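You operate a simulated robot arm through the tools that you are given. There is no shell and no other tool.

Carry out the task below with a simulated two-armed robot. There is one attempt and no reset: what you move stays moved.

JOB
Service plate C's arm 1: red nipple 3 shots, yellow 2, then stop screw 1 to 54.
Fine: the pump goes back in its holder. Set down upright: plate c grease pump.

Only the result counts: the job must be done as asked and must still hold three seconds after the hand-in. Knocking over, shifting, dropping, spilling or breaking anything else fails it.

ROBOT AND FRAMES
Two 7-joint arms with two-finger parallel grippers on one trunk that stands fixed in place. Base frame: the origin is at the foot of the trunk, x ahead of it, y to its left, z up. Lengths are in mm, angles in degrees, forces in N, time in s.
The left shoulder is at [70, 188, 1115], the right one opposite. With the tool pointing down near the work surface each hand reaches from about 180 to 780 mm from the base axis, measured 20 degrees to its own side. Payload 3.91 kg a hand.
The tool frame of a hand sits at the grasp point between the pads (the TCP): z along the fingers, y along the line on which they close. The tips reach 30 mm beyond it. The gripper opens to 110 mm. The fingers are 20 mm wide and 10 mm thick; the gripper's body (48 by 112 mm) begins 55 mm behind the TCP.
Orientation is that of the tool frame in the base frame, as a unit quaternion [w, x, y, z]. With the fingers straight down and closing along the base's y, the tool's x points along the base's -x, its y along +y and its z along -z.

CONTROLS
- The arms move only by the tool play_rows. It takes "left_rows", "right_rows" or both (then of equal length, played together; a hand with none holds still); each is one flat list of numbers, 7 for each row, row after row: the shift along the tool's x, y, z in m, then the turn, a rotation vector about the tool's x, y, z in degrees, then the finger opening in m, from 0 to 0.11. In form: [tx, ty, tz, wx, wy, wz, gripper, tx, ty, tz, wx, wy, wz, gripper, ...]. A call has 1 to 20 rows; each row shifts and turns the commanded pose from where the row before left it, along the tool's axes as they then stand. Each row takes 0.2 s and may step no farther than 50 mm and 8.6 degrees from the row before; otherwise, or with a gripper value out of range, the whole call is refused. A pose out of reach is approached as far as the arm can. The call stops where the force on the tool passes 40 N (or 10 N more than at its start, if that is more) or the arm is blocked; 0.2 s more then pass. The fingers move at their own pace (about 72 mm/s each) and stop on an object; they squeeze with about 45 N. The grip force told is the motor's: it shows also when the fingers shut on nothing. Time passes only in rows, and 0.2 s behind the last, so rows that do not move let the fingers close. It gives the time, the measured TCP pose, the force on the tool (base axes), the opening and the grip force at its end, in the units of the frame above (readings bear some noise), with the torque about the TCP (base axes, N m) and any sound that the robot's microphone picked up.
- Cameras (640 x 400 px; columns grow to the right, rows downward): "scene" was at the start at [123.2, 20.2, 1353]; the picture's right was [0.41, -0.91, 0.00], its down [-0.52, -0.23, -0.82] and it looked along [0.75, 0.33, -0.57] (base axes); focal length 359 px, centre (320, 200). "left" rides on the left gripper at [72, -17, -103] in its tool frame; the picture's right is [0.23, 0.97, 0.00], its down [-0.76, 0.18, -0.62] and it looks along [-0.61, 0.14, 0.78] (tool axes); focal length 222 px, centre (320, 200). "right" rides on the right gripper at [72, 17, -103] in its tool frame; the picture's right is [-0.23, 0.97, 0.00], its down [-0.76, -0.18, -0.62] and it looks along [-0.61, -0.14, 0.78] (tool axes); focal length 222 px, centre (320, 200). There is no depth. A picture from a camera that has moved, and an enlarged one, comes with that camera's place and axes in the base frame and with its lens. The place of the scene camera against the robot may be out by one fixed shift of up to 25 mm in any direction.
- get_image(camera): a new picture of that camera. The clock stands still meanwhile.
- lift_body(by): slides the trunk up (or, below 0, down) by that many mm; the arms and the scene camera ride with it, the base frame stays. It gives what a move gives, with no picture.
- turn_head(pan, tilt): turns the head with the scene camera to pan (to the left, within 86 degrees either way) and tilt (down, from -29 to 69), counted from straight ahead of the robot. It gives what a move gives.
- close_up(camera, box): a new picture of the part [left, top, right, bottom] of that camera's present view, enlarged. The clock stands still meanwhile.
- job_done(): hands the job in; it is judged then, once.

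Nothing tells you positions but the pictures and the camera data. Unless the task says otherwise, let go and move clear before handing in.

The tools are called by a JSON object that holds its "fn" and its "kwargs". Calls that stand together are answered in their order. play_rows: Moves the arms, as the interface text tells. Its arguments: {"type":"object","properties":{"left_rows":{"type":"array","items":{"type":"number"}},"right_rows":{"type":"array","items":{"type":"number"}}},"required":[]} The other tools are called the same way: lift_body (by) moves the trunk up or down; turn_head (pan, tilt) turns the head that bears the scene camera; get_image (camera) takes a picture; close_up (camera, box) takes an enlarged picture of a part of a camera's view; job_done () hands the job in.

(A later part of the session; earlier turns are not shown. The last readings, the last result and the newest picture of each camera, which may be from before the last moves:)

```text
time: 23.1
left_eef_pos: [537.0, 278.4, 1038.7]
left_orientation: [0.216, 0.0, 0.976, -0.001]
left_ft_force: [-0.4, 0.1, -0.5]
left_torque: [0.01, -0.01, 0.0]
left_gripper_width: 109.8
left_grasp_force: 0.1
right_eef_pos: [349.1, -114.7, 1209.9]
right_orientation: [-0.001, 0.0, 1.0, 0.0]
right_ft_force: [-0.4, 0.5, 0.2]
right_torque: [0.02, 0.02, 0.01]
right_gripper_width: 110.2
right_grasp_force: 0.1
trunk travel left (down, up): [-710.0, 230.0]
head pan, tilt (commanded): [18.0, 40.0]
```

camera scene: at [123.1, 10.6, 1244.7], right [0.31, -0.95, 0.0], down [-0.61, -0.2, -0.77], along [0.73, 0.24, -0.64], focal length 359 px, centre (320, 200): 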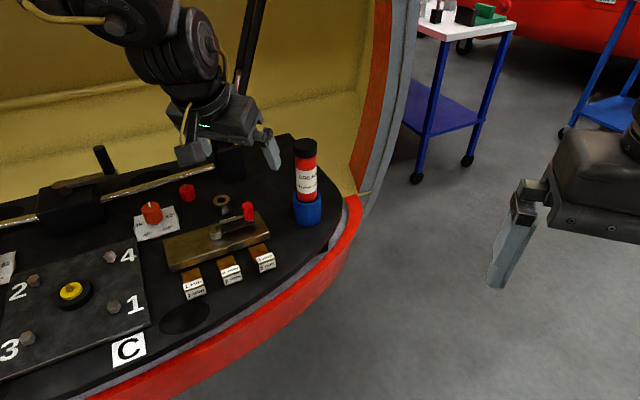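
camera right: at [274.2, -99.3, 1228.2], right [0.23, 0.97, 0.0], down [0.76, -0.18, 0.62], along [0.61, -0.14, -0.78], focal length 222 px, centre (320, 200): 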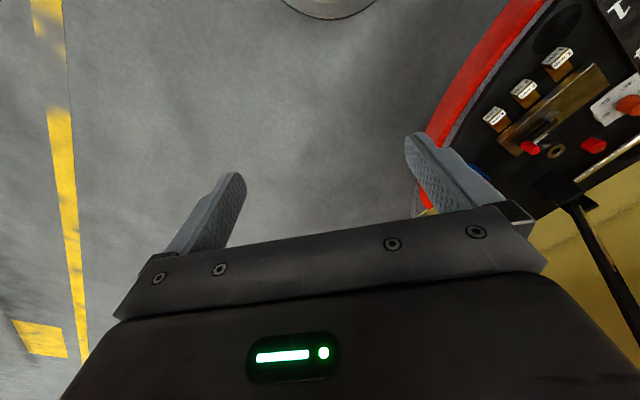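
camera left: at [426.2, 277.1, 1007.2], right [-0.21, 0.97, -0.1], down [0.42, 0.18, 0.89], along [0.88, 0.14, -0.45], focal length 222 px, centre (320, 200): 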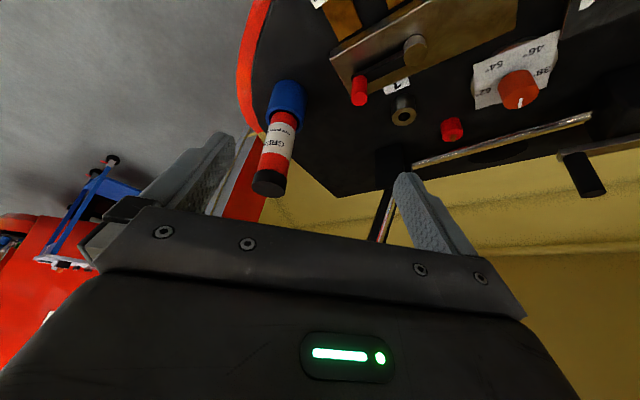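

{"fn": "play_rows", "kwargs": {"left_rows": [-0.017, -0.007, 0.0369, 0, 0, 0, 0.11, -0.017, -0.007, 0.0369, 0, 0, 0, 0.11, -0.017, -0.007, 0.0369, 0, 0, 0, 0.11, -0.017, -0.007, 0.0369, 0, 0, 0, 0.11]}}

{"fn": "get_image", "kwargs": {"camera": "left"}}

{"fn": "turn_head", "kwargs": {"pan": 18, "tilt": 48}}

{"fn": "get_image", "kwargs": {"camera": "scene"}}

```text
time: 24.1
left_eef_pos: [626.4, 289.8, 961.4]
left_orientation: [0.216, 0.0, 0.976, -0.001]
left_ft_force: [-0.5, 0.3, -0.3]
left_torque: [0.0, -0.04, -0.01]
left_gripper_width: 110.0
left_grasp_force: 0.0
left hand out of reach, approached as far as the arm can: row 3, 4
right_eef_pos: [347.4, -112.5, 1210.7]
right_orientation: [0.0, 0.0, 1.0, -0.001]
right_ft_force: [0.1, 0.0, 0.4]
right_torque: [0.0, 0.0, 0.01]
right_gripper_width: 110.1
right_grasp_force: 0.0
trunk travel left (down, up): [-710.0, 230.0]
head pan, tilt (commanded): [18.0, 40.0]
```

```text
taken
camera left: at [517.4, 273.7, 1024.8], right [-0.21, 0.97, -0.1], down [0.43, 0.18, 0.89], along [0.88, 0.14, -0.45], focal length 222 px, centre (320, 200)
```

left: 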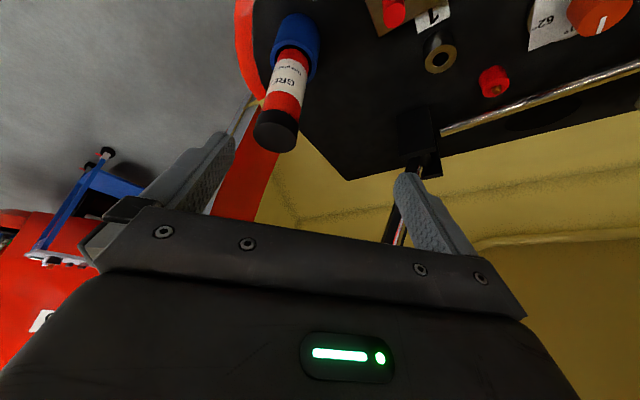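

```text
time: 24.8
left_eef_pos: [626.6, 290.2, 962.4]
left_orientation: [0.216, 0.001, 0.976, -0.001]
left_ft_force: [-0.1, -0.4, 0.2]
left_torque: [0.01, 0.02, 0.0]
left_gripper_width: 110.1
left_grasp_force: 0.1
right_eef_pos: [347.2, -112.9, 1210.4]
right_orientation: [0.0, 0.0, 1.0, 0.0]
right_ft_force: [0.8, 0.0, -0.4]
right_torque: [0.0, -0.01, 0.03]
right_gripper_width: 110.1
right_grasp_force: 0.0
trunk travel left (down, up): [-710.0, 230.0]
head pan, tilt (commanded): [18.0, 48.0]
```

```text
taken
camera scene: at [117.8, 8.5, 1418.2], right [0.31, -0.95, 0.0], down [-0.71, -0.23, -0.67], along [0.64, 0.21, -0.74], focal length 359 px, centre (320, 200)
```

scene: 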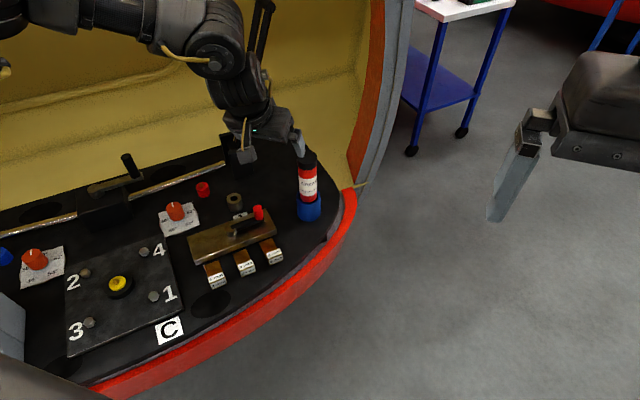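

The limit here looks like a wrist-yaw limit (hand gets pushed left). I'll yaw the tool by −30° about vertical, which should relieve it, then check.

{"fn": "play_rows", "kwargs": {"left_rows": [0, 0, 0, 3.17, 0, 6.797, 0.11, 0, 0, 0, 3.17, 0, 6.797, 0.11, 0, 0, 0, 3.17, 0, 6.797, 0.11, 0, 0, 0, 3.17, 0, 6.797, 0.11]}}

{"fn": "get_image", "kwargs": {"camera": "left"}}

```text
time: 25.8
left_eef_pos: [627.3, 291.6, 964.2]
left_orientation: [0.209, 0.253, 0.943, -0.056]
left_ft_force: [0.5, -0.3, 0.2]
left_torque: [-0.02, 0.02, 0.0]
left_gripper_width: 109.9
left_grasp_force: 0.0
right_eef_pos: [346.5, -113.4, 1211.0]
right_orientation: [0.0, -0.001, 1.0, -0.001]
right_ft_force: [-0.8, -0.1, -0.7]
right_torque: [-0.01, 0.0, 0.04]
right_gripper_width: 110.0
right_grasp_force: 0.1
trunk travel left (down, up): [-710.0, 230.0]
head pan, tilt (commanded): [18.0, 48.0]
```

```text
taken
camera left: at [523.9, 331.9, 1027.9], right [0.31, 0.95, -0.1], down [0.46, -0.06, 0.89], along [0.83, -0.32, -0.45], focal length 222 px, centre (320, 200)
```

left: 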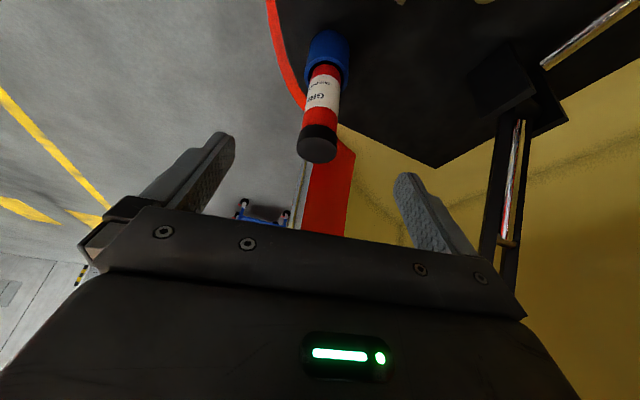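

The yaw worked; the pump is now centred in view at ≈(711, 251). I'll advance along the tool axis to 60 mm short of the grasp point and check alignment.

{"fn": "play_rows", "kwargs": {"left_rows": [-0.009, 0.0023, 0.035, 0, 0, 0, 0.11, -0.009, 0.0023, 0.035, 0, 0, 0, 0.11, -0.009, 0.0023, 0.035, 0, 0, 0, 0.11]}}

{"fn": "get_image", "kwargs": {"camera": "left"}}

{"fn": "close_up", "kwargs": {"camera": "left", "box": [240, 40, 400, 200]}}

{"fn": "close_up", "kwargs": {"camera": "scene", "box": [200, 100, 400, 260]}}

```text
time: 26.6
left_eef_pos: [642.7, 294.8, 928.9]
left_orientation: [0.209, 0.253, 0.943, -0.056]
left_ft_force: [0.2, -0.1, -1.1]
left_torque: [0.0, -0.02, -0.04]
left_gripper_width: 109.8
left_grasp_force: 0.1
left hand out of reach, approached as far as the arm can: row 1, 2, 3
right_eef_pos: [347.3, -112.3, 1210.0]
right_orientation: [0.0, 0.0, 1.0, -0.001]
right_ft_force: [0.4, 0.0, 0.0]
right_torque: [0.0, -0.02, -0.01]
right_gripper_width: 110.2
right_grasp_force: 0.0
trunk travel left (down, up): [-710.0, 230.0]
head pan, tilt (commanded): [18.0, 48.0]
```

```text
taken
camera left: at [538.0, 334.8, 993.2], right [0.31, 0.95, -0.1], down [0.46, -0.06, 0.89], along [0.83, -0.32, -0.45], focal length 222 px, centre (320, 200)
```

left: 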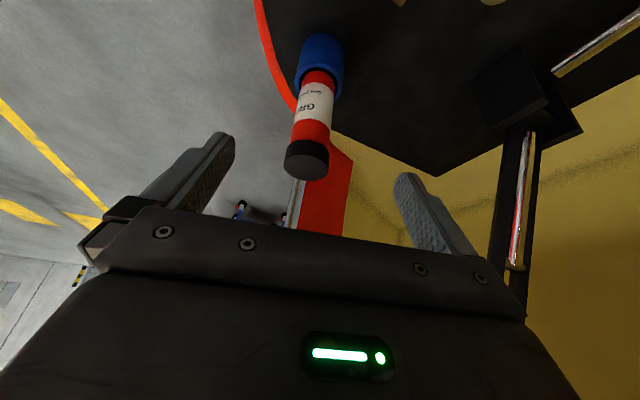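

```text
2.50 times, centred on (320, 120) of left
camera zoom: at [538.0, 334.8, 993.2], right [0.31, 0.95, -0.1], down [0.46, -0.06, 0.89], along [0.83, -0.32, -0.45], focal length 555 px, centre (320, 400)
```

zoom: 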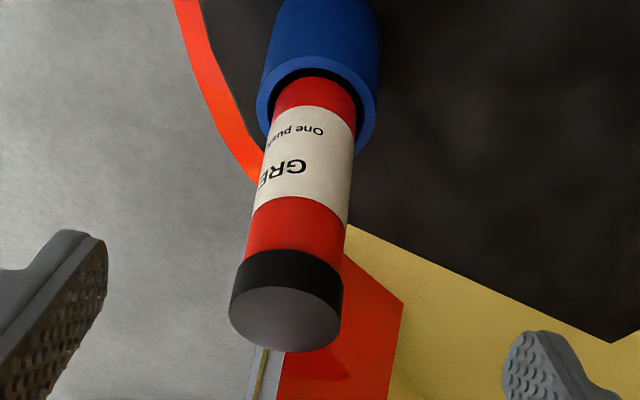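

```text
2.50 times, centred on (300, 180) of scene
camera zoom: at [117.2, 8.7, 1418.2], right [0.31, -0.95, 0.0], down [-0.71, -0.23, -0.67], along [0.64, 0.21, -0.74], focal length 898 px, centre (370, 250)
```

zoom: 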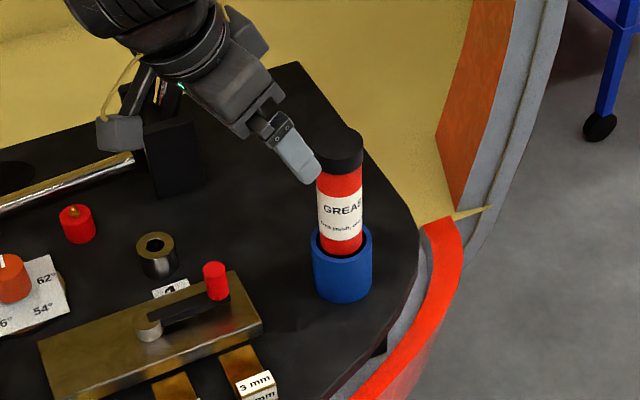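

Still limited, likely by wrist flexion because the wrist sits level with the shoulder. I'll raise the trunk another 150 mm so the arm reaches downward, then retry the approach.

{"fn": "lift_body", "kwargs": {"by": 150}}

{"fn": "play_rows", "kwargs": {"left_rows": [-0.009, 0.0, 0.035, 0, 0, 0, 0.11, -0.009, 0.0, 0.035, 0, 0, 0, 0.11, -0.009, 0.0, 0.035, 0, 0, 0, 0.11]}}

{"fn": "get_image", "kwargs": {"camera": "scene"}}

```text
time: 28.4
left_eef_pos: [641.6, 294.3, 1080.9]
left_orientation: [0.208, 0.252, 0.943, -0.055]
left_ft_force: [0.1, 0.3, -0.2]
left_torque: [0.0, 0.01, 0.0]
left_gripper_width: 110.0
left_grasp_force: 0.1
right_eef_pos: [348.1, -113.8, 1360.7]
right_orientation: [0.0, 0.001, 1.0, -0.001]
right_ft_force: [-0.7, -0.4, 0.3]
right_torque: [-0.01, 0.02, 0.05]
right_gripper_width: 110.1
right_grasp_force: 0.1
trunk travel left (down, up): [-860.0, 80.0]
head pan, tilt (commanded): [18.0, 48.0]
```

```text
time: 29.2
left_eef_pos: [635.4, 302.0, 1068.7]
left_orientation: [0.208, 0.253, 0.943, -0.057]
left_ft_force: [0.3, 0.4, -0.4]
left_torque: [0.03, 0.0, 0.01]
left_gripper_width: 110.4
left_grasp_force: 0.0
left hand out of reach, approached as far as the arm can: row 1, 2, 3
right_eef_pos: [347.8, -113.2, 1359.9]
right_orientation: [0.0, 0.0, 1.0, -0.001]
right_ft_force: [0.6, 0.5, 0.3]
right_torque: [-0.03, 0.0, 0.0]
right_gripper_width: 109.9
right_grasp_force: 0.2
trunk travel left (down, up): [-860.0, 80.0]
head pan, tilt (commanded): [18.0, 48.0]
```

```text
taken
camera scene: at [117.5, 8.7, 1568.2], right [0.31, -0.95, 0.0], down [-0.71, -0.23, -0.67], along [0.64, 0.21, -0.74], focal length 359 px, centre (320, 200)
```

scene: 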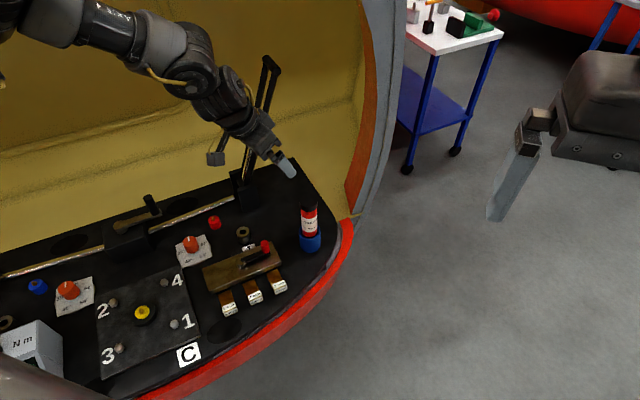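

The same joint limit persists because the arm's posture didn't change. I'll look at the arm's posture with the head to understand which joint is limiting.

{"fn": "turn_head", "kwargs": {"pan": 55, "tilt": 20}}

{"fn": "get_image", "kwargs": {"camera": "scene"}}

{"fn": "turn_head", "kwargs": {"pan": 80, "tilt": 30}}

{"fn": "get_image", "kwargs": {"camera": "scene"}}

```text
time: 30.2
left_eef_pos: [635.8, 301.7, 1069.7]
left_orientation: [0.209, 0.253, 0.943, -0.056]
left_ft_force: [0.8, -0.1, 0.2]
left_torque: [-0.01, 0.0, 0.02]
left_gripper_width: 109.9
left_grasp_force: 0.0
right_eef_pos: [348.0, -113.4, 1360.4]
right_orientation: [0.0, 0.0, 1.0, 0.0]
right_ft_force: [-0.4, -0.2, 0.5]
right_torque: [-0.01, 0.03, 0.0]
right_gripper_width: 109.8
right_grasp_force: 0.1
trunk travel left (down, up): [-860.0, 80.0]
head pan, tilt (commanded): [55.0, 20.0]
```

```text
taken
camera scene: at [96.0, 60.3, 1611.0], right [0.82, -0.57, 0.0], down [-0.2, -0.28, -0.94], along [0.54, 0.77, -0.34], focal length 359 px, centre (320, 200)
```

scene: 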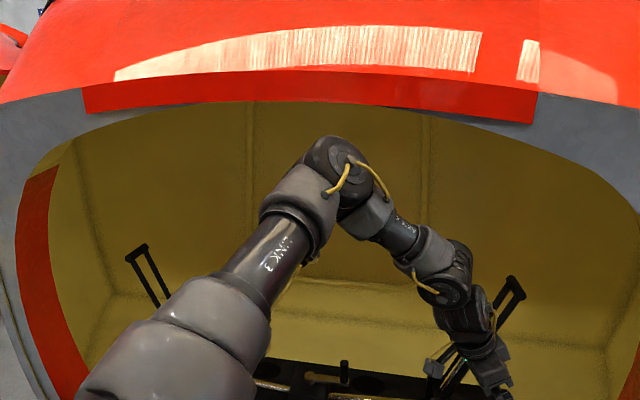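

```text
time: 31.1
left_eef_pos: [635.8, 302.7, 1069.6]
left_orientation: [0.209, 0.253, 0.943, -0.056]
left_ft_force: [1.1, 0.2, -1.5]
left_torque: [0.02, -0.01, 0.04]
left_gripper_width: 110.0
left_grasp_force: 0.1
right_eef_pos: [346.0, -113.4, 1360.3]
right_orientation: [0.001, 0.0, 1.0, -0.001]
right_ft_force: [0.0, 0.0, -0.4]
right_torque: [0.01, -0.01, -0.01]
right_gripper_width: 110.0
right_grasp_force: 0.0
trunk travel left (down, up): [-860.0, 80.0]
head pan, tilt (commanded): [80.0, 30.0]
```

```text
taken
camera scene: at [58.3, 73.3, 1595.0], right [0.98, -0.17, 0.0], down [-0.09, -0.49, -0.87], along [0.15, 0.85, -0.5], focal length 359 px, centre (320, 200)
```

scene: 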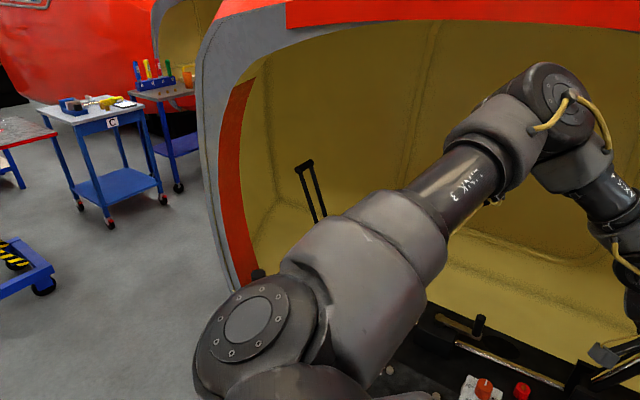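

The elbow is raised with plenty of bend left, so it isn't an extension limit. I'll probe small single-direction moves to find what is free.

{"fn": "play_rows", "kwargs": {"left_rows": [0.0127, 0, 0.0272, 0, 0, 0, 0.11, 0.0127, 0, 0.0272, 0, 0, 0, 0.11, 0.0127, 0, 0.0272, 0, 0, 0, 0.11]}}

{"fn": "play_rows", "kwargs": {"left_rows": [-0.02355, 0.015, 0.01098, 0, 0, 0, 0.11]}}

```text
time: 31.9
left_eef_pos: [598.9, 326.8, 1023.8]
left_orientation: [0.21, 0.253, 0.943, -0.056]
left_ft_force: [0.5, -0.6, -0.1]
left_torque: [0.0, -0.01, -0.03]
left_gripper_width: 110.1
left_grasp_force: 0.1
left hand out of reach, approached as far as the arm can: row 1, 2, 3
right_eef_pos: [347.4, -112.3, 1360.5]
right_orientation: [0.0, 0.001, 1.0, 0.0]
right_ft_force: [0.1, 0.2, -0.2]
right_torque: [-0.02, -0.01, 0.03]
right_gripper_width: 109.9
right_grasp_force: 0.0
trunk travel left (down, up): [-860.0, 80.0]
head pan, tilt (commanded): [80.0, 30.0]
```

```text
time: 32.3
left_eef_pos: [620.1, 330.3, 1038.7]
left_orientation: [0.209, 0.253, 0.943, -0.055]
left_ft_force: [0.1, -0.2, -0.6]
left_torque: [0.0, 0.01, 0.03]
left_gripper_width: 109.9
left_grasp_force: 0.0
left hand out of reach, approached as far as the arm can: row 1
right_eef_pos: [347.5, -113.5, 1360.1]
right_orientation: [0.0, 0.0, 1.0, 0.001]
right_ft_force: [0.0, 0.4, 0.4]
right_torque: [0.01, -0.02, 0.0]
right_gripper_width: 110.0
right_grasp_force: 0.0
trunk travel left (down, up): [-860.0, 80.0]
head pan, tilt (commanded): [80.0, 30.0]
```

The arm is probably in a poor elbow posture after being stretched. I'll retract toward the home-like pose (undo yaw and tilt), lower the trunk back, and check posture again.

{"fn": "play_rows", "kwargs": {"left_rows": [0.0296, 0.00665, -0.0276, 0, 0, 0, 0.11, 0.0296, 0.00665, -0.0276, 0, 0, 0, 0.11, 0.0296, 0.00665, -0.0276, 0, 0, 0, 0.11, 0.0296, 0.00665, -0.0276, 0, 0, 0, 0.11, 0, 0, 0, -3.17, 0, -6.797, 0.11, 0, 0, 0, -3.17, 0, -6.797, 0.11, 0, 0, 0, -3.17, 0, -6.797, 0.11, 0, 0, 0, -3.17, 0, -6.797, 0.11, 0, 0, 0, 0, 8.3333, 0, 0.11, 0, 0, 0, 0, 8.3333, 0, 0.11, 0, 0, 0, 0, 8.3333, 0, 0.11, 0.01, 0.01, -0.035, 0, 0, 0, 0.11, 0.01, 0.01, -0.035, 0, 0, 0, 0.11, 0.01, 0.01, -0.035, 0, 0, 0, 0.11, 0.01, 0.01, -0.035, 0, 0, 0, 0.11, 0.01, 0.01, -0.035, 0, 0, 0, 0.11]}}

{"fn": "turn_head", "kwargs": {"pan": 55, "tilt": 20}}

{"fn": "get_image", "kwargs": {"camera": "scene"}}

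```text
time: 35.7
left_eef_pos: [451.0, 478.0, 1268.3]
left_orientation: [0.001, 0.0, 1.0, 0.0]
left_ft_force: [0.3, 0.5, -0.5]
left_torque: [-0.01, -0.06, 0.01]
left_gripper_width: 110.0
left_grasp_force: 0.1
right_eef_pos: [345.3, -112.9, 1361.4]
right_orientation: [0.001, 0.001, 1.0, -0.001]
right_ft_force: [-1.0, -0.7, 0.7]
right_torque: [-0.03, -0.02, -0.02]
right_gripper_width: 109.8
right_grasp_force: 0.1
trunk travel left (down, up): [-860.0, 80.0]
head pan, tilt (commanded): [80.0, 30.0]
```

```text
time: 36.6
left_eef_pos: [454.9, 479.7, 1267.4]
left_orientation: [0.0, 0.0, 1.0, 0.0]
left_ft_force: [0.9, 0.2, -0.9]
left_torque: [0.0, -0.03, 0.0]
left_gripper_width: 110.2
left_grasp_force: 0.1
right_eef_pos: [347.9, -112.2, 1360.1]
right_orientation: [0.0, 0.0, 1.0, -0.001]
right_ft_force: [-0.3, -0.2, 0.1]
right_torque: [-0.01, -0.01, 0.02]
right_gripper_width: 110.0
right_grasp_force: 0.1
trunk travel left (down, up): [-860.0, 80.0]
head pan, tilt (commanded): [55.0, 20.0]
```

```text
taken
camera scene: at [96.5, 60.7, 1611.0], right [0.82, -0.57, 0.0], down [-0.2, -0.28, -0.94], along [0.54, 0.77, -0.34], focal length 359 px, centre (320, 200)
```

scene: 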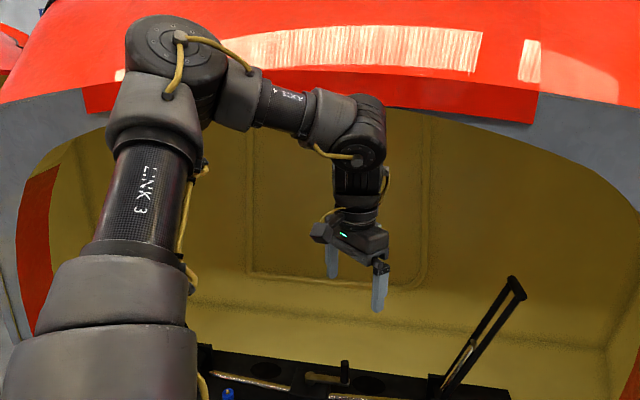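

Posture looks home-like again. I'll lower the trunk back to its starting height and go down first, then outward toward the pump.

{"fn": "lift_body", "kwargs": {"by": -235}}

{"fn": "play_rows", "kwargs": {"left_rows": [0.0, -0.03, 0.03, 0, 0, 0, 0.11, 0.0, -0.03, 0.03, 0, 0, 0, 0.11, 0.0, -0.03, 0.03, 0, 0, 0, 0.11, 0.0, -0.03, 0.03, 0, 0, 0, 0.11, 0.0, -0.03, 0.03, 0, 0, 0, 0.11]}}

{"fn": "get_image", "kwargs": {"camera": "scene"}}

```text
time: 39.1
left_eef_pos: [455.1, 479.2, 1031.7]
left_orientation: [0.0, 0.0, 1.0, 0.001]
left_ft_force: [0.6, -1.0, 0.3]
left_torque: [0.03, 0.0, 0.01]
left_gripper_width: 110.1
left_grasp_force: 0.0
right_eef_pos: [346.8, -112.1, 1125.5]
right_orientation: [0.0, 0.0, 1.0, -0.001]
right_ft_force: [-0.4, -0.6, -0.1]
right_torque: [0.03, 0.0, -0.01]
right_gripper_width: 109.7
right_grasp_force: 0.1
trunk travel left (down, up): [-625.0, 315.0]
head pan, tilt (commanded): [55.0, 20.0]
```

```text
time: 40.3
left_eef_pos: [456.7, 329.7, 883.2]
left_orientation: [0.0, 0.0, 1.0, 0.0]
left_ft_force: [0.0, -0.2, 0.0]
left_torque: [0.05, 0.03, -0.04]
left_gripper_width: 110.0
left_grasp_force: 0.1
right_eef_pos: [348.0, -114.0, 1125.1]
right_orientation: [-0.001, 0.0, 1.0, 0.0]
right_ft_force: [0.4, 0.1, -0.4]
right_torque: [-0.01, 0.0, 0.02]
right_gripper_width: 109.9
right_grasp_force: 0.0
trunk travel left (down, up): [-625.0, 315.0]
head pan, tilt (commanded): [55.0, 20.0]
```

```text
taken
camera scene: at [97.3, 59.3, 1376.1], right [0.82, -0.57, 0.0], down [-0.2, -0.28, -0.94], along [0.54, 0.77, -0.34], focal length 359 px, centre (320, 200)
```

scene: 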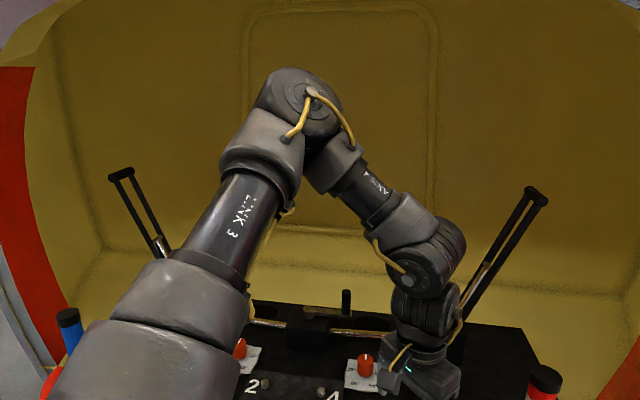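

{"fn": "play_rows", "kwargs": {"left_rows": [-0.03, -0.005, 0, 0, 0, 0, 0.11, -0.03, -0.005, 0, 0, 0, 0, 0.11, -0.03, -0.005, 0, 0, 0, 0, 0.11, -0.03, -0.005, 0, 0, 0, 0, 0.11]}}

{"fn": "get_image", "kwargs": {"camera": "scene"}}

```text
time: 41.3
left_eef_pos: [566.7, 314.8, 883.7]
left_orientation: [0.001, -0.001, 1.0, -0.002]
left_ft_force: [-0.3, 0.2, 0.1]
left_torque: [0.0, 0.0, -0.01]
left_gripper_width: 110.1
left_grasp_force: 0.1
left hand out of reach, approached as far as the arm can: row 4
right_eef_pos: [347.5, -112.1, 1125.4]
right_orientation: [-0.002, 0.0, 1.0, -0.001]
right_ft_force: [0.7, 0.8, -0.2]
right_torque: [0.06, 0.01, 0.03]
right_gripper_width: 110.0
right_grasp_force: 0.2
trunk travel left (down, up): [-625.0, 315.0]
head pan, tilt (commanded): [55.0, 20.0]
```

```text
taken
camera scene: at [96.8, 60.6, 1376.0], right [0.82, -0.57, 0.0], down [-0.2, -0.28, -0.94], along [0.54, 0.77, -0.34], focal length 359 px, centre (320, 200)
```

scene: 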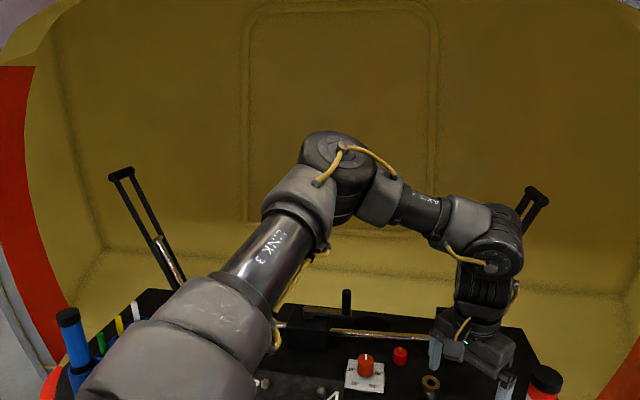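

Blocked at (567, 315) with the same elbow position as before. I'll test whether smaller steps continue, or whether moving outward at a larger azimuth is free.

{"fn": "play_rows", "kwargs": {"left_rows": [-0.01, 0, 0, 0, 0, 0, 0.11, -0.01, 0, 0, 0, 0, 0, 0.11, -0.01, 0, 0, 0, 0, 0, 0.11]}}

{"fn": "play_rows", "kwargs": {"left_rows": [0.0, 0, 0.02, 0, 0, 0, 0.11, 0, 0, 0.02, 0, 0, 0, 0.11]}}

{"fn": "play_rows", "kwargs": {"left_rows": [-0.02, 0.03, 0.0, 0, 0, 0, 0.11, -0.02, 0.03, 0, 0, 0, 0, 0.11, -0.02, 0.03, 0, 0, 0, 0, 0.11]}}

```text
time: 42.1
left_eef_pos: [578.5, 327.4, 891.4]
left_orientation: [0.001, 0.0, 1.0, -0.001]
left_ft_force: [-0.3, -0.4, 0.3]
left_torque: [-0.01, 0.03, 0.03]
left_gripper_width: 110.2
left_grasp_force: 0.0
left hand out of reach, approached as far as the arm can: row 1, 2, 3
right_eef_pos: [346.7, -112.1, 1125.7]
right_orientation: [0.0, 0.0, 1.0, 0.0]
right_ft_force: [0.3, -0.1, 0.9]
right_torque: [0.05, 0.01, 0.01]
right_gripper_width: 110.1
right_grasp_force: 0.1
trunk travel left (down, up): [-625.0, 315.0]
head pan, tilt (commanded): [55.0, 20.0]
```

```text
time: 42.7
left_eef_pos: [567.0, 334.0, 858.1]
left_orientation: [0.001, 0.0, 1.0, -0.001]
left_ft_force: [0.5, -0.1, 0.5]
left_torque: [0.02, 0.04, 0.0]
left_gripper_width: 110.0
left_grasp_force: 0.1
left hand out of reach, approached as far as the arm can: row 1, 2
right_eef_pos: [347.4, -112.6, 1126.0]
right_orientation: [0.0, 0.0, 1.0, -0.001]
right_ft_force: [-0.1, 0.7, -0.3]
right_torque: [-0.01, 0.03, 0.0]
right_gripper_width: 110.3
right_grasp_force: 0.1
trunk travel left (down, up): [-625.0, 315.0]
head pan, tilt (commanded): [55.0, 20.0]
```

```text
time: 43.5
left_eef_pos: [609.7, 430.0, 864.5]
left_orientation: [0.002, 0.0, 1.0, -0.001]
left_ft_force: [0.2, 0.5, -0.3]
left_torque: [-0.01, 0.0, 0.02]
left_gripper_width: 109.9
left_grasp_force: 0.1
left hand out of reach, approached as far as the arm can: row 2, 3
right_eef_pos: [346.8, -112.6, 1124.9]
right_orientation: [0.0, 0.0, 1.0, -0.001]
right_ft_force: [-0.1, 1.6, 1.0]
right_torque: [-0.01, -0.02, 0.03]
right_gripper_width: 110.2
right_grasp_force: 0.0
trunk travel left (down, up): [-625.0, 315.0]
head pan, tilt (commanded): [55.0, 20.0]
```

{"fn": "get_image", "kwargs": {"camera": "scene"}}

{"fn": "turn_head", "kwargs": {"pan": 80, "tilt": 45}}

{"fn": "get_image", "kwargs": {"camera": "scene"}}

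{"fn": "turn_head", "kwargs": {"pan": -60, "tilt": 45}}

{"fn": "get_image", "kwargs": {"camera": "scene"}}

```text
taken
camera scene: at [95.9, 61.0, 1376.0], right [0.82, -0.57, 0.0], down [-0.2, -0.28, -0.94], along [0.54, 0.77, -0.34], focal length 359 px, centre (320, 200)
```

scene: 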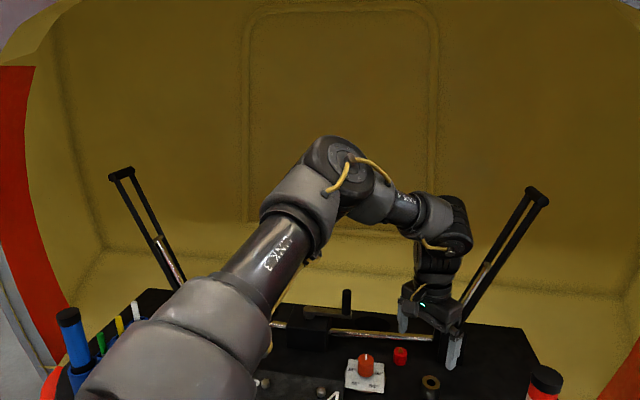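

```text
time: 44.4
left_eef_pos: [610.8, 429.9, 863.3]
left_orientation: [0.001, 0.001, 1.0, 0.0]
left_ft_force: [-0.7, -0.1, 0.3]
left_torque: [0.01, 0.0, 0.03]
left_gripper_width: 110.1
left_grasp_force: 0.1
right_eef_pos: [347.1, -112.7, 1124.9]
right_orientation: [0.0, -0.001, 1.0, -0.001]
right_ft_force: [-0.1, -1.0, -0.4]
right_torque: [-0.01, 0.0, 0.0]
right_gripper_width: 109.8
right_grasp_force: 0.0
trunk travel left (down, up): [-625.0, 315.0]
head pan, tilt (commanded): [80.0, 45.0]
```

```text
taken
camera scene: at [56.7, 64.3, 1337.5], right [0.98, -0.17, 0.0], down [-0.12, -0.7, -0.71], along [0.12, 0.7, -0.71], focal length 359 px, centre (320, 200)
```

scene: 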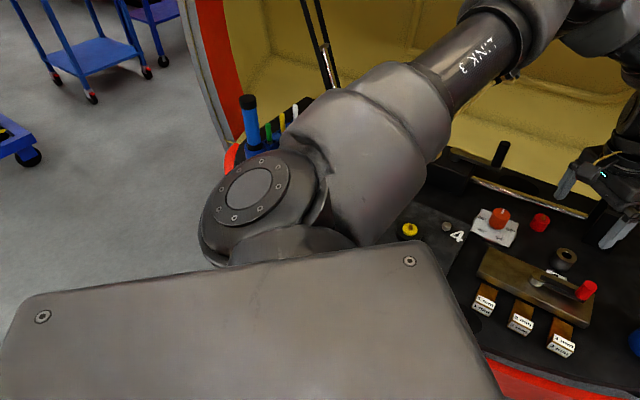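

```text
time: 46.6
left_eef_pos: [610.0, 430.9, 863.5]
left_orientation: [0.002, 0.0, 1.0, 0.0]
left_ft_force: [0.5, 0.4, 0.0]
left_torque: [0.0, 0.0, -0.01]
left_gripper_width: 109.9
left_grasp_force: 0.1
right_eef_pos: [347.0, -113.6, 1125.6]
right_orientation: [0.0, 0.0, 1.0, -0.001]
right_ft_force: [-0.4, -0.6, -1.4]
right_torque: [0.02, 0.01, 0.02]
right_gripper_width: 110.0
right_grasp_force: 0.0
trunk travel left (down, up): [-625.0, 315.0]
head pan, tilt (commanded): [-60.0, 45.0]
```

```text
taken
camera scene: at [83.1, -86.2, 1337.4], right [-0.87, -0.5, 0.0], down [-0.35, 0.61, -0.71], along [0.35, -0.61, -0.71], focal length 359 px, centre (320, 200)
```

scene: 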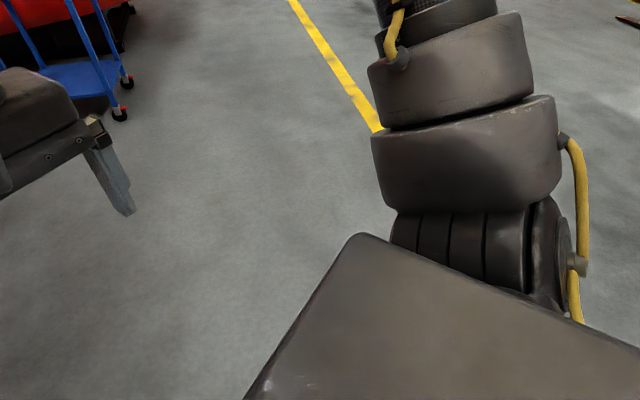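

The upper arm's pitch seems to hit a joint limit, so a lower trunk (forearm level) plus a stronger outward tilt is what extends reach. I'll retract, tilt the tool 35° outward, lower the trunk by 235 mm, and then approach.

{"fn": "play_rows", "kwargs": {"left_rows": [0.0267, 0.0033, -0.0393, 0, 0, 0, 0.11, 0.0267, 0.0033, -0.0393, 0, 0, 0, 0.11, 0.0267, 0.0033, -0.0393, 0, 0, 0, 0.11, 0.0267, 0.0033, -0.0393, 0, 0, 0, 0.11, 0.0267, 0.0033, -0.0393, 0, 0, 0, 0.11, 0.0267, 0.0033, -0.0393, 0, 0, 0, 0.11, 0, 0, 0, 0, -7, 0, 0.11, 0, 0, 0, 0, -7, 0, 0.11, 0, 0, 0, 0, -7, 0, 0.11, 0, 0, 0, 0, -7, 0, 0.11, 0, 0, 0, 0, -7, 0, 0.11]}}

{"fn": "lift_body", "kwargs": {"by": -235}}

{"fn": "turn_head", "kwargs": {"pan": 30, "tilt": 30}}

{"fn": "get_image", "kwargs": {"camera": "scene"}}

{"fn": "get_image", "kwargs": {"camera": "left"}}

```text
time: 49.0
left_eef_pos: [449.7, 450.0, 1100.1]
left_orientation: [0.303, 0.0, 0.953, -0.001]
left_ft_force: [-0.2, 0.5, 0.0]
left_torque: [0.03, -0.01, 0.02]
left_gripper_width: 110.3
left_grasp_force: 0.1
right_eef_pos: [345.4, -112.1, 1125.5]
right_orientation: [0.0, 0.0, 1.0, -0.002]
right_ft_force: [0.0, 0.1, -0.5]
right_torque: [-0.02, 0.01, -0.01]
right_gripper_width: 110.1
right_grasp_force: 0.0
trunk travel left (down, up): [-625.0, 315.0]
head pan, tilt (commanded): [-60.0, 45.0]
```

```text
time: 51.4
left_eef_pos: [451.8, 449.6, 864.8]
left_orientation: [0.301, -0.001, 0.954, 0.001]
left_ft_force: [0.2, -0.1, -0.6]
left_torque: [-0.01, 0.0, 0.0]
left_gripper_width: 109.9
left_grasp_force: 0.1
right_eef_pos: [346.8, -113.1, 889.7]
right_orientation: [0.001, 0.0, 1.0, -0.001]
right_ft_force: [0.5, 0.2, 0.4]
right_torque: [-0.01, 0.01, -0.03]
right_gripper_width: 109.9
right_grasp_force: 0.0
trunk travel left (down, up): [-390.0, 550.0]
head pan, tilt (commanded): [-60.0, 45.0]
```

```text
time: 53.1
left_eef_pos: [450.3, 448.9, 865.4]
left_orientation: [0.301, 0.0, 0.954, 0.0]
left_ft_force: [-0.5, 0.4, -0.6]
left_torque: [-0.02, -0.02, -0.02]
left_gripper_width: 109.9
left_grasp_force: 0.0
right_eef_pos: [348.2, -113.5, 890.4]
right_orientation: [0.0, 0.0, 1.0, 0.0]
right_ft_force: [-0.4, 0.1, -0.5]
right_torque: [0.01, -0.02, 0.04]
right_gripper_width: 109.9
right_grasp_force: 0.0
trunk travel left (down, up): [-390.0, 550.0]
head pan, tilt (commanded): [30.0, 30.0]
```

```text
taken
camera scene: at [120.7, 29.4, 1125.0], right [0.5, -0.87, 0.0], down [-0.43, -0.25, -0.87], along [0.75, 0.43, -0.5], focal length 359 px, centre (320, 200)
```

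scene: 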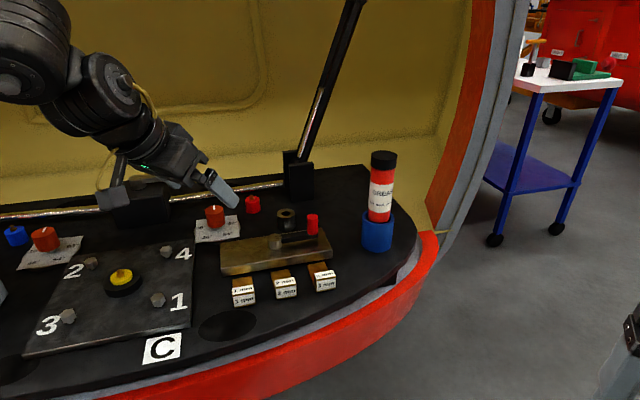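

```text
taken
camera left: at [332.1, 432.3, 908.3], right [-0.19, 0.97, -0.13], down [0.27, 0.18, 0.95], along [0.95, 0.14, -0.29], focal length 222 px, centre (320, 200)
```

left: 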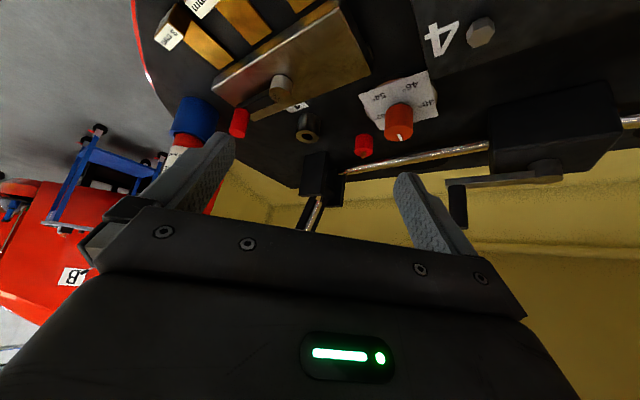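

{"fn": "play_rows", "kwargs": {"left_rows": [-0.0262, -0.033, 0.0061, 0, 0, 0, 0.11, -0.0262, -0.033, 0.0061, 0, 0, 0, 0.11, -0.0262, -0.033, 0.0061, 0, 0, 0, 0.11, -0.0262, -0.033, 0.0061, 0, 0, 0, 0.11, -0.0262, -0.033, 0.0061, 0, 0, 0, 0.11, -0.0262, -0.033, 0.0061, 0, 0, 0, 0.11]}}

{"fn": "get_image", "kwargs": {"camera": "left"}}

{"fn": "get_image", "kwargs": {"camera": "scene"}}

```text
time: 54.5
left_eef_pos: [603.4, 252.9, 922.5]
left_orientation: [0.299, -0.001, 0.954, 0.0]
left_ft_force: [0.7, 0.2, -0.2]
left_torque: [0.04, 0.02, 0.03]
left_gripper_width: 110.2
left_grasp_force: 0.0
right_eef_pos: [349.9, -114.4, 889.6]
right_orientation: [-0.002, 0.0, 1.0, 0.0]
right_ft_force: [0.7, -0.4, 0.9]
right_torque: [0.0, 0.02, 0.04]
right_gripper_width: 110.1
right_grasp_force: 0.1
trunk travel left (down, up): [-390.0, 550.0]
head pan, tilt (commanded): [30.0, 30.0]
```

```text
taken
camera left: at [483.2, 235.3, 966.7], right [-0.19, 0.97, -0.13], down [0.27, 0.18, 0.95], along [0.94, 0.14, -0.3], focal length 222 px, centre (320, 200)
```

left: 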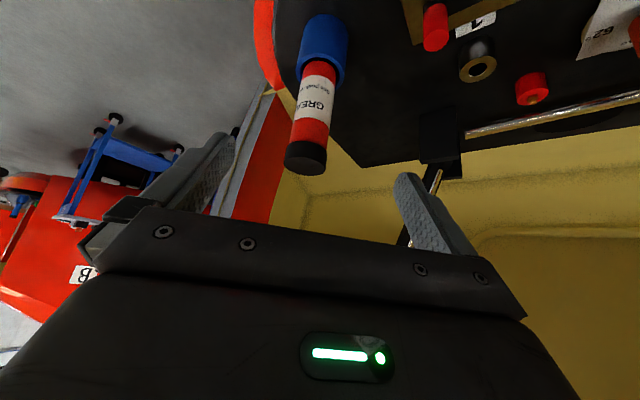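

```text
taken
camera scene: at [123.0, 29.1, 1124.7], right [0.5, -0.87, 0.0], down [-0.44, -0.25, -0.87], along [0.75, 0.43, -0.5], focal length 359 px, centre (320, 200)
```

scene: 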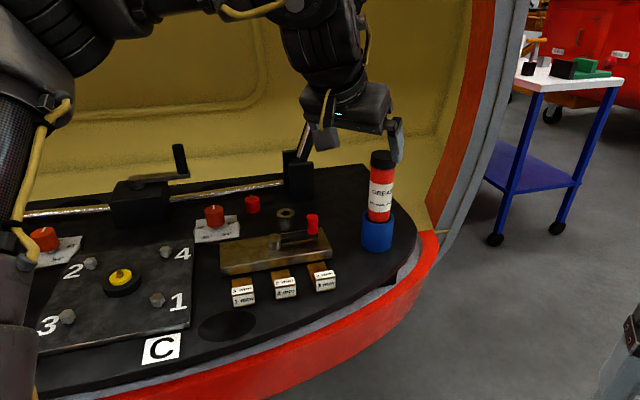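

Reach is fine in this posture. I'll take a close-up to refine the pump's position relative to the hand.

{"fn": "close_up", "kwargs": {"camera": "left", "box": [240, 0, 400, 200]}}

```text
2.00 times, centred on (320, 100) of left
camera zoom: at [483.2, 235.3, 966.7], right [-0.19, 0.97, -0.13], down [0.27, 0.18, 0.95], along [0.94, 0.14, -0.3], focal length 444 px, centre (320, 400)
```

zoom: 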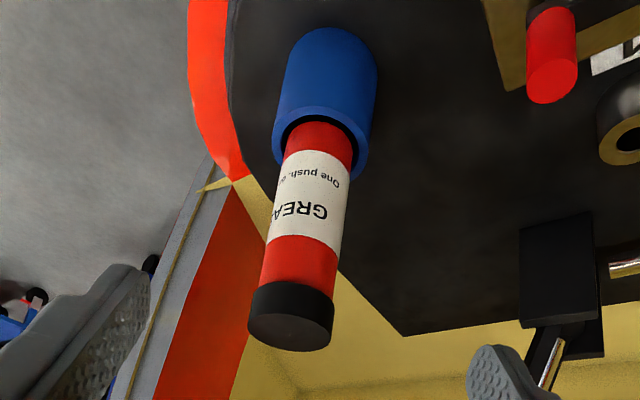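

{"fn": "play_rows", "kwargs": {"left_rows": [-0.0107, -0.0013, 0.027, 0, 0, 0, 0.11, -0.0107, -0.0013, 0.027, 0, 0, 0, 0.11, -0.0107, -0.0013, 0.027, 0, 0, 0, 0.11]}}

{"fn": "get_image", "kwargs": {"camera": "left"}}

{"fn": "close_up", "kwargs": {"camera": "scene", "box": [270, 60, 450, 260]}}

```text
time: 55.3
left_eef_pos: [665.6, 271.4, 876.6]
left_orientation: [0.301, -0.001, 0.954, -0.002]
left_ft_force: [1.0, -0.6, -0.5]
left_torque: [-0.02, 0.02, 0.01]
left_gripper_width: 110.3
left_grasp_force: 0.1
left hand out of reach, approached as far as the arm can: row 1, 2, 3
right_eef_pos: [347.4, -113.5, 890.8]
right_orientation: [-0.001, 0.0, 1.0, -0.001]
right_ft_force: [-0.2, 0.5, -0.7]
right_torque: [0.0, 0.05, 0.01]
right_gripper_width: 109.7
right_grasp_force: 0.0
trunk travel left (down, up): [-390.0, 550.0]
head pan, tilt (commanded): [30.0, 30.0]
```

```text
taken
camera left: at [548.0, 254.3, 918.5], right [-0.19, 0.97, -0.13], down [0.27, 0.18, 0.95], along [0.95, 0.14, -0.29], focal length 222 px, centre (320, 200)
```

left: 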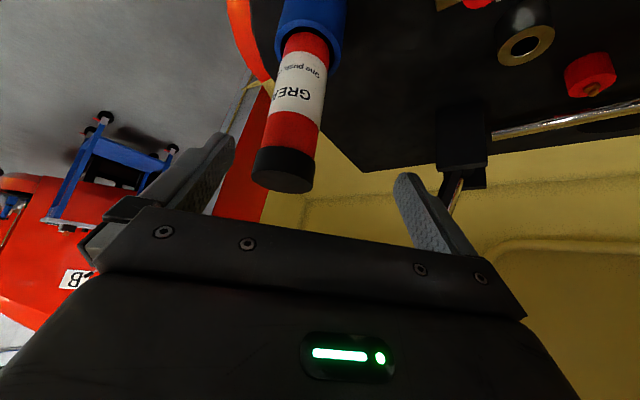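

```text
2.00 times, centred on (360, 160) of scene
camera zoom: at [122.2, 30.0, 1124.8], right [0.5, -0.87, 0.0], down [-0.43, -0.25, -0.87], along [0.75, 0.43, -0.5], focal length 718 px, centre (240, 280)
```

zoom: 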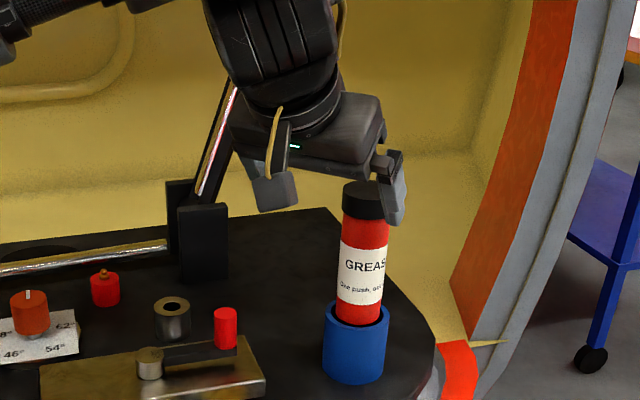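

{"fn": "turn_head", "kwargs": {"pan": 60, "tilt": -5}}

{"fn": "get_image", "kwargs": {"camera": "scene"}}

{"fn": "turn_head", "kwargs": {"pan": 80, "tilt": 25}}

{"fn": "get_image", "kwargs": {"camera": "scene"}}

```text
time: 56.3
left_eef_pos: [664.9, 270.7, 877.6]
left_orientation: [0.302, 0.0, 0.953, -0.001]
left_ft_force: [-0.8, 0.6, -0.4]
left_torque: [0.02, -0.01, -0.02]
left_gripper_width: 109.9
left_grasp_force: 0.1
right_eef_pos: [348.5, -113.3, 890.0]
right_orientation: [0.0, 0.001, 1.0, -0.001]
right_ft_force: [0.1, -0.7, -0.5]
right_torque: [0.04, -0.03, -0.01]
right_gripper_width: 109.9
right_grasp_force: 0.1
trunk travel left (down, up): [-390.0, 550.0]
head pan, tilt (commanded): [60.0, -5.0]
```

```text
taken
camera scene: at [86.2, 59.9, 1181.0], right [0.87, -0.5, 0.0], down [0.04, 0.07, -1.0], along [0.5, 0.86, 0.09], focal length 359 px, centre (320, 200)
```

scene: 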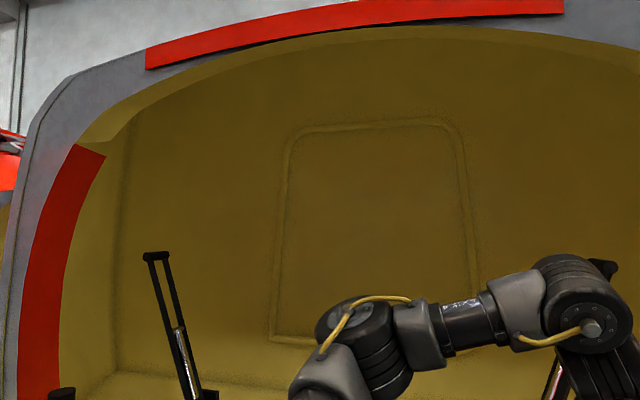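

```text
time: 57.2
left_eef_pos: [665.6, 269.2, 876.1]
left_orientation: [0.302, 0.001, 0.953, -0.001]
left_ft_force: [0.6, 0.4, -0.1]
left_torque: [0.01, -0.01, -0.01]
left_gripper_width: 110.0
left_grasp_force: 0.0
right_eef_pos: [347.1, -113.4, 889.9]
right_orientation: [0.0, 0.0, 1.0, 0.0]
right_ft_force: [0.9, -0.5, 0.1]
right_torque: [0.01, 0.01, 0.02]
right_gripper_width: 110.1
right_grasp_force: 0.1
trunk travel left (down, up): [-390.0, 550.0]
head pan, tilt (commanded): [80.0, 25.0]
```

```text
taken
camera scene: at [58.5, 74.9, 1133.1], right [0.98, -0.17, 0.0], down [-0.07, -0.42, -0.91], along [0.16, 0.89, -0.42], focal length 359 px, centre (320, 200)
```

scene: 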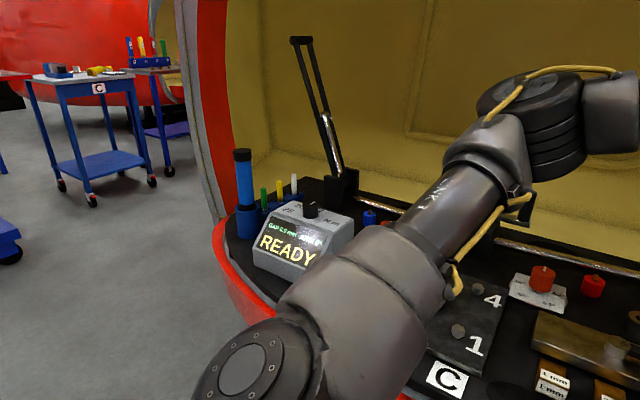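

The reach boundary here depends on wrist position, so a flatter approach (tool ~60° from vertical, yawed −30°) keeps the wrist closer in. I'll back off and reorient to that.

{"fn": "play_rows", "kwargs": {"left_rows": [0.02, 0.015, -0.028, 0, 0, 0, 0.11, 0.02, 0.015, -0.028, 0, 0, 0, 0.11, 0, 0, 0, 0, -8.3333, 0, 0.11, 0, 0, 0, 0, -8.3333, 0, 0.11, 0, 0, 0, 0, -8.3333, 0, 0.11, 0, 0, 0, 6.495, 0, 3.75, 0.11, 0, 0, 0, 6.495, 0, 3.75, 0.11, 0, 0, 0, 6.495, 0, 3.75, 0.11, 0, 0, 0, 6.495, 0, 3.75, 0.11]}}

{"fn": "get_image", "kwargs": {"camera": "left"}}

{"fn": "turn_head", "kwargs": {"pan": 25, "tilt": 35}}

{"fn": "get_image", "kwargs": {"camera": "scene"}}

```text
time: 59.2
left_eef_pos: [601.8, 301.6, 898.6]
left_orientation: [0.483, 0.225, 0.836, -0.13]
left_ft_force: [-0.3, -0.4, -0.7]
left_torque: [-0.01, -0.02, 0.02]
left_gripper_width: 109.8
left_grasp_force: 0.1
right_eef_pos: [347.8, -111.8, 890.4]
right_orientation: [0.0, -0.001, 1.0, -0.001]
right_ft_force: [-0.4, -0.1, -0.5]
right_torque: [-0.01, 0.03, 0.01]
right_gripper_width: 110.1
right_grasp_force: 0.1
trunk travel left (down, up): [-390.0, 550.0]
head pan, tilt (commanded): [80.0, 25.0]
```

```text
taken
camera left: at [483.4, 350.5, 887.9], right [0.39, 0.9, -0.2], down [-0.05, 0.23, 0.97], along [0.92, -0.37, 0.14], focal length 222 px, centre (320, 200)
```

left: 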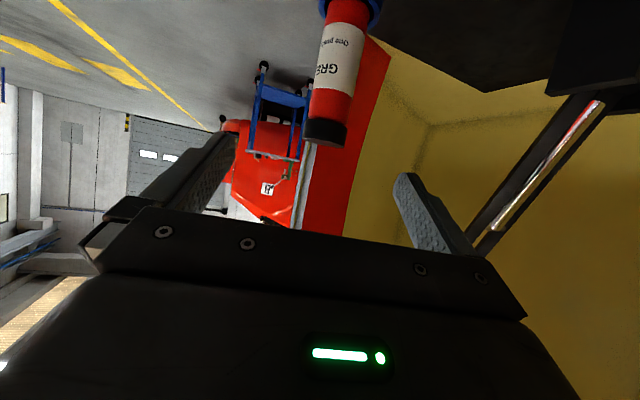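

```text
time: 60.5
left_eef_pos: [600.5, 301.3, 898.0]
left_orientation: [0.483, 0.224, 0.836, -0.13]
left_ft_force: [-0.6, -0.3, 0.0]
left_torque: [0.01, -0.04, -0.02]
left_gripper_width: 110.1
left_grasp_force: 0.0
right_eef_pos: [346.4, -113.3, 889.7]
right_orientation: [0.0, 0.001, 1.0, -0.001]
right_ft_force: [0.3, 0.8, -1.1]
right_torque: [-0.01, 0.0, -0.01]
right_gripper_width: 109.9
right_grasp_force: 0.0
trunk travel left (down, up): [-390.0, 550.0]
head pan, tilt (commanded): [25.0, 35.0]
```

```text
taken
camera scene: at [122.2, 21.6, 1117.2], right [0.42, -0.91, 0.0], down [-0.52, -0.24, -0.82], along [0.74, 0.35, -0.57], focal length 359 px, centre (320, 200)
```

scene: 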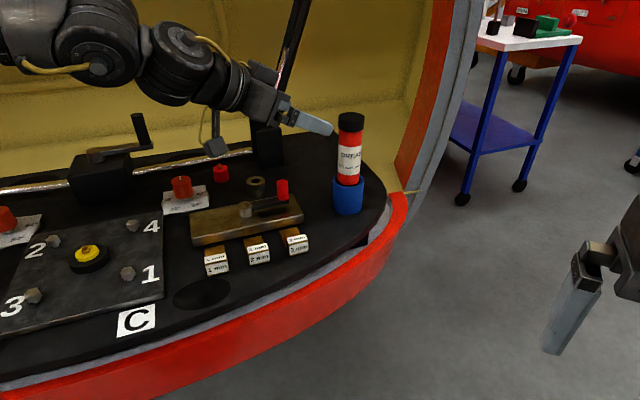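

Reached without a limit. Pump is about 10 mm off in tool-y; I'll correct and advance to 50 mm short of the grasp.

{"fn": "play_rows", "kwargs": {"left_rows": [0.001, 0.0035, 0.0306, 0, 0, 0, 0.11, 0.001, 0.0035, 0.0306, 0, 0, 0, 0.11, 0.001, 0.0035, 0.0306, 0, 0, 0, 0.11]}}

{"fn": "get_image", "kwargs": {"camera": "left"}}

{"fn": "close_up", "kwargs": {"camera": "scene", "box": [220, 60, 420, 240]}}

```text
time: 61.3
left_eef_pos: [673.7, 268.9, 848.1]
left_orientation: [0.483, 0.224, 0.837, -0.13]
left_ft_force: [0.2, -0.2, -0.2]
left_torque: [0.0, -0.02, 0.03]
left_gripper_width: 110.2
left_grasp_force: 0.1
right_eef_pos: [348.8, -112.9, 891.2]
right_orientation: [-0.001, 0.0, 1.0, 0.0]
right_ft_force: [0.9, 0.0, 0.0]
right_torque: [-0.01, 0.01, 0.03]
right_gripper_width: 110.2
right_grasp_force: 0.0
trunk travel left (down, up): [-390.0, 550.0]
head pan, tilt (commanded): [25.0, 35.0]
```

```text
taken
camera left: at [556.0, 318.8, 837.2], right [0.39, 0.9, -0.2], down [-0.05, 0.23, 0.97], along [0.92, -0.37, 0.13], focal length 222 px, centre (320, 200)
```

left: 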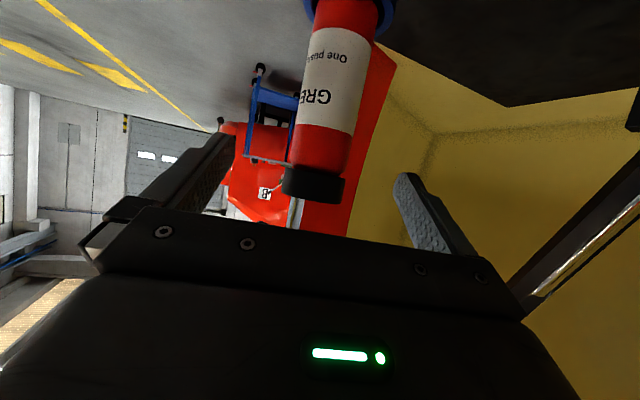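

```text
2.22 times, centred on (320, 150) of scene
camera zoom: at [123.3, 21.1, 1117.1], right [0.42, -0.91, 0.0], down [-0.52, -0.24, -0.82], along [0.74, 0.35, -0.57], focal length 798 px, centre (320, 311)
```

zoom: 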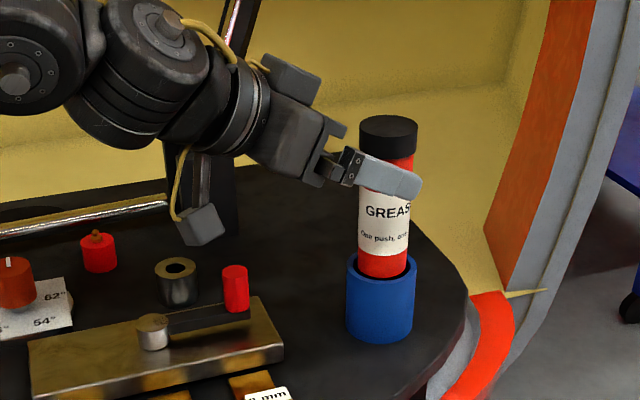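

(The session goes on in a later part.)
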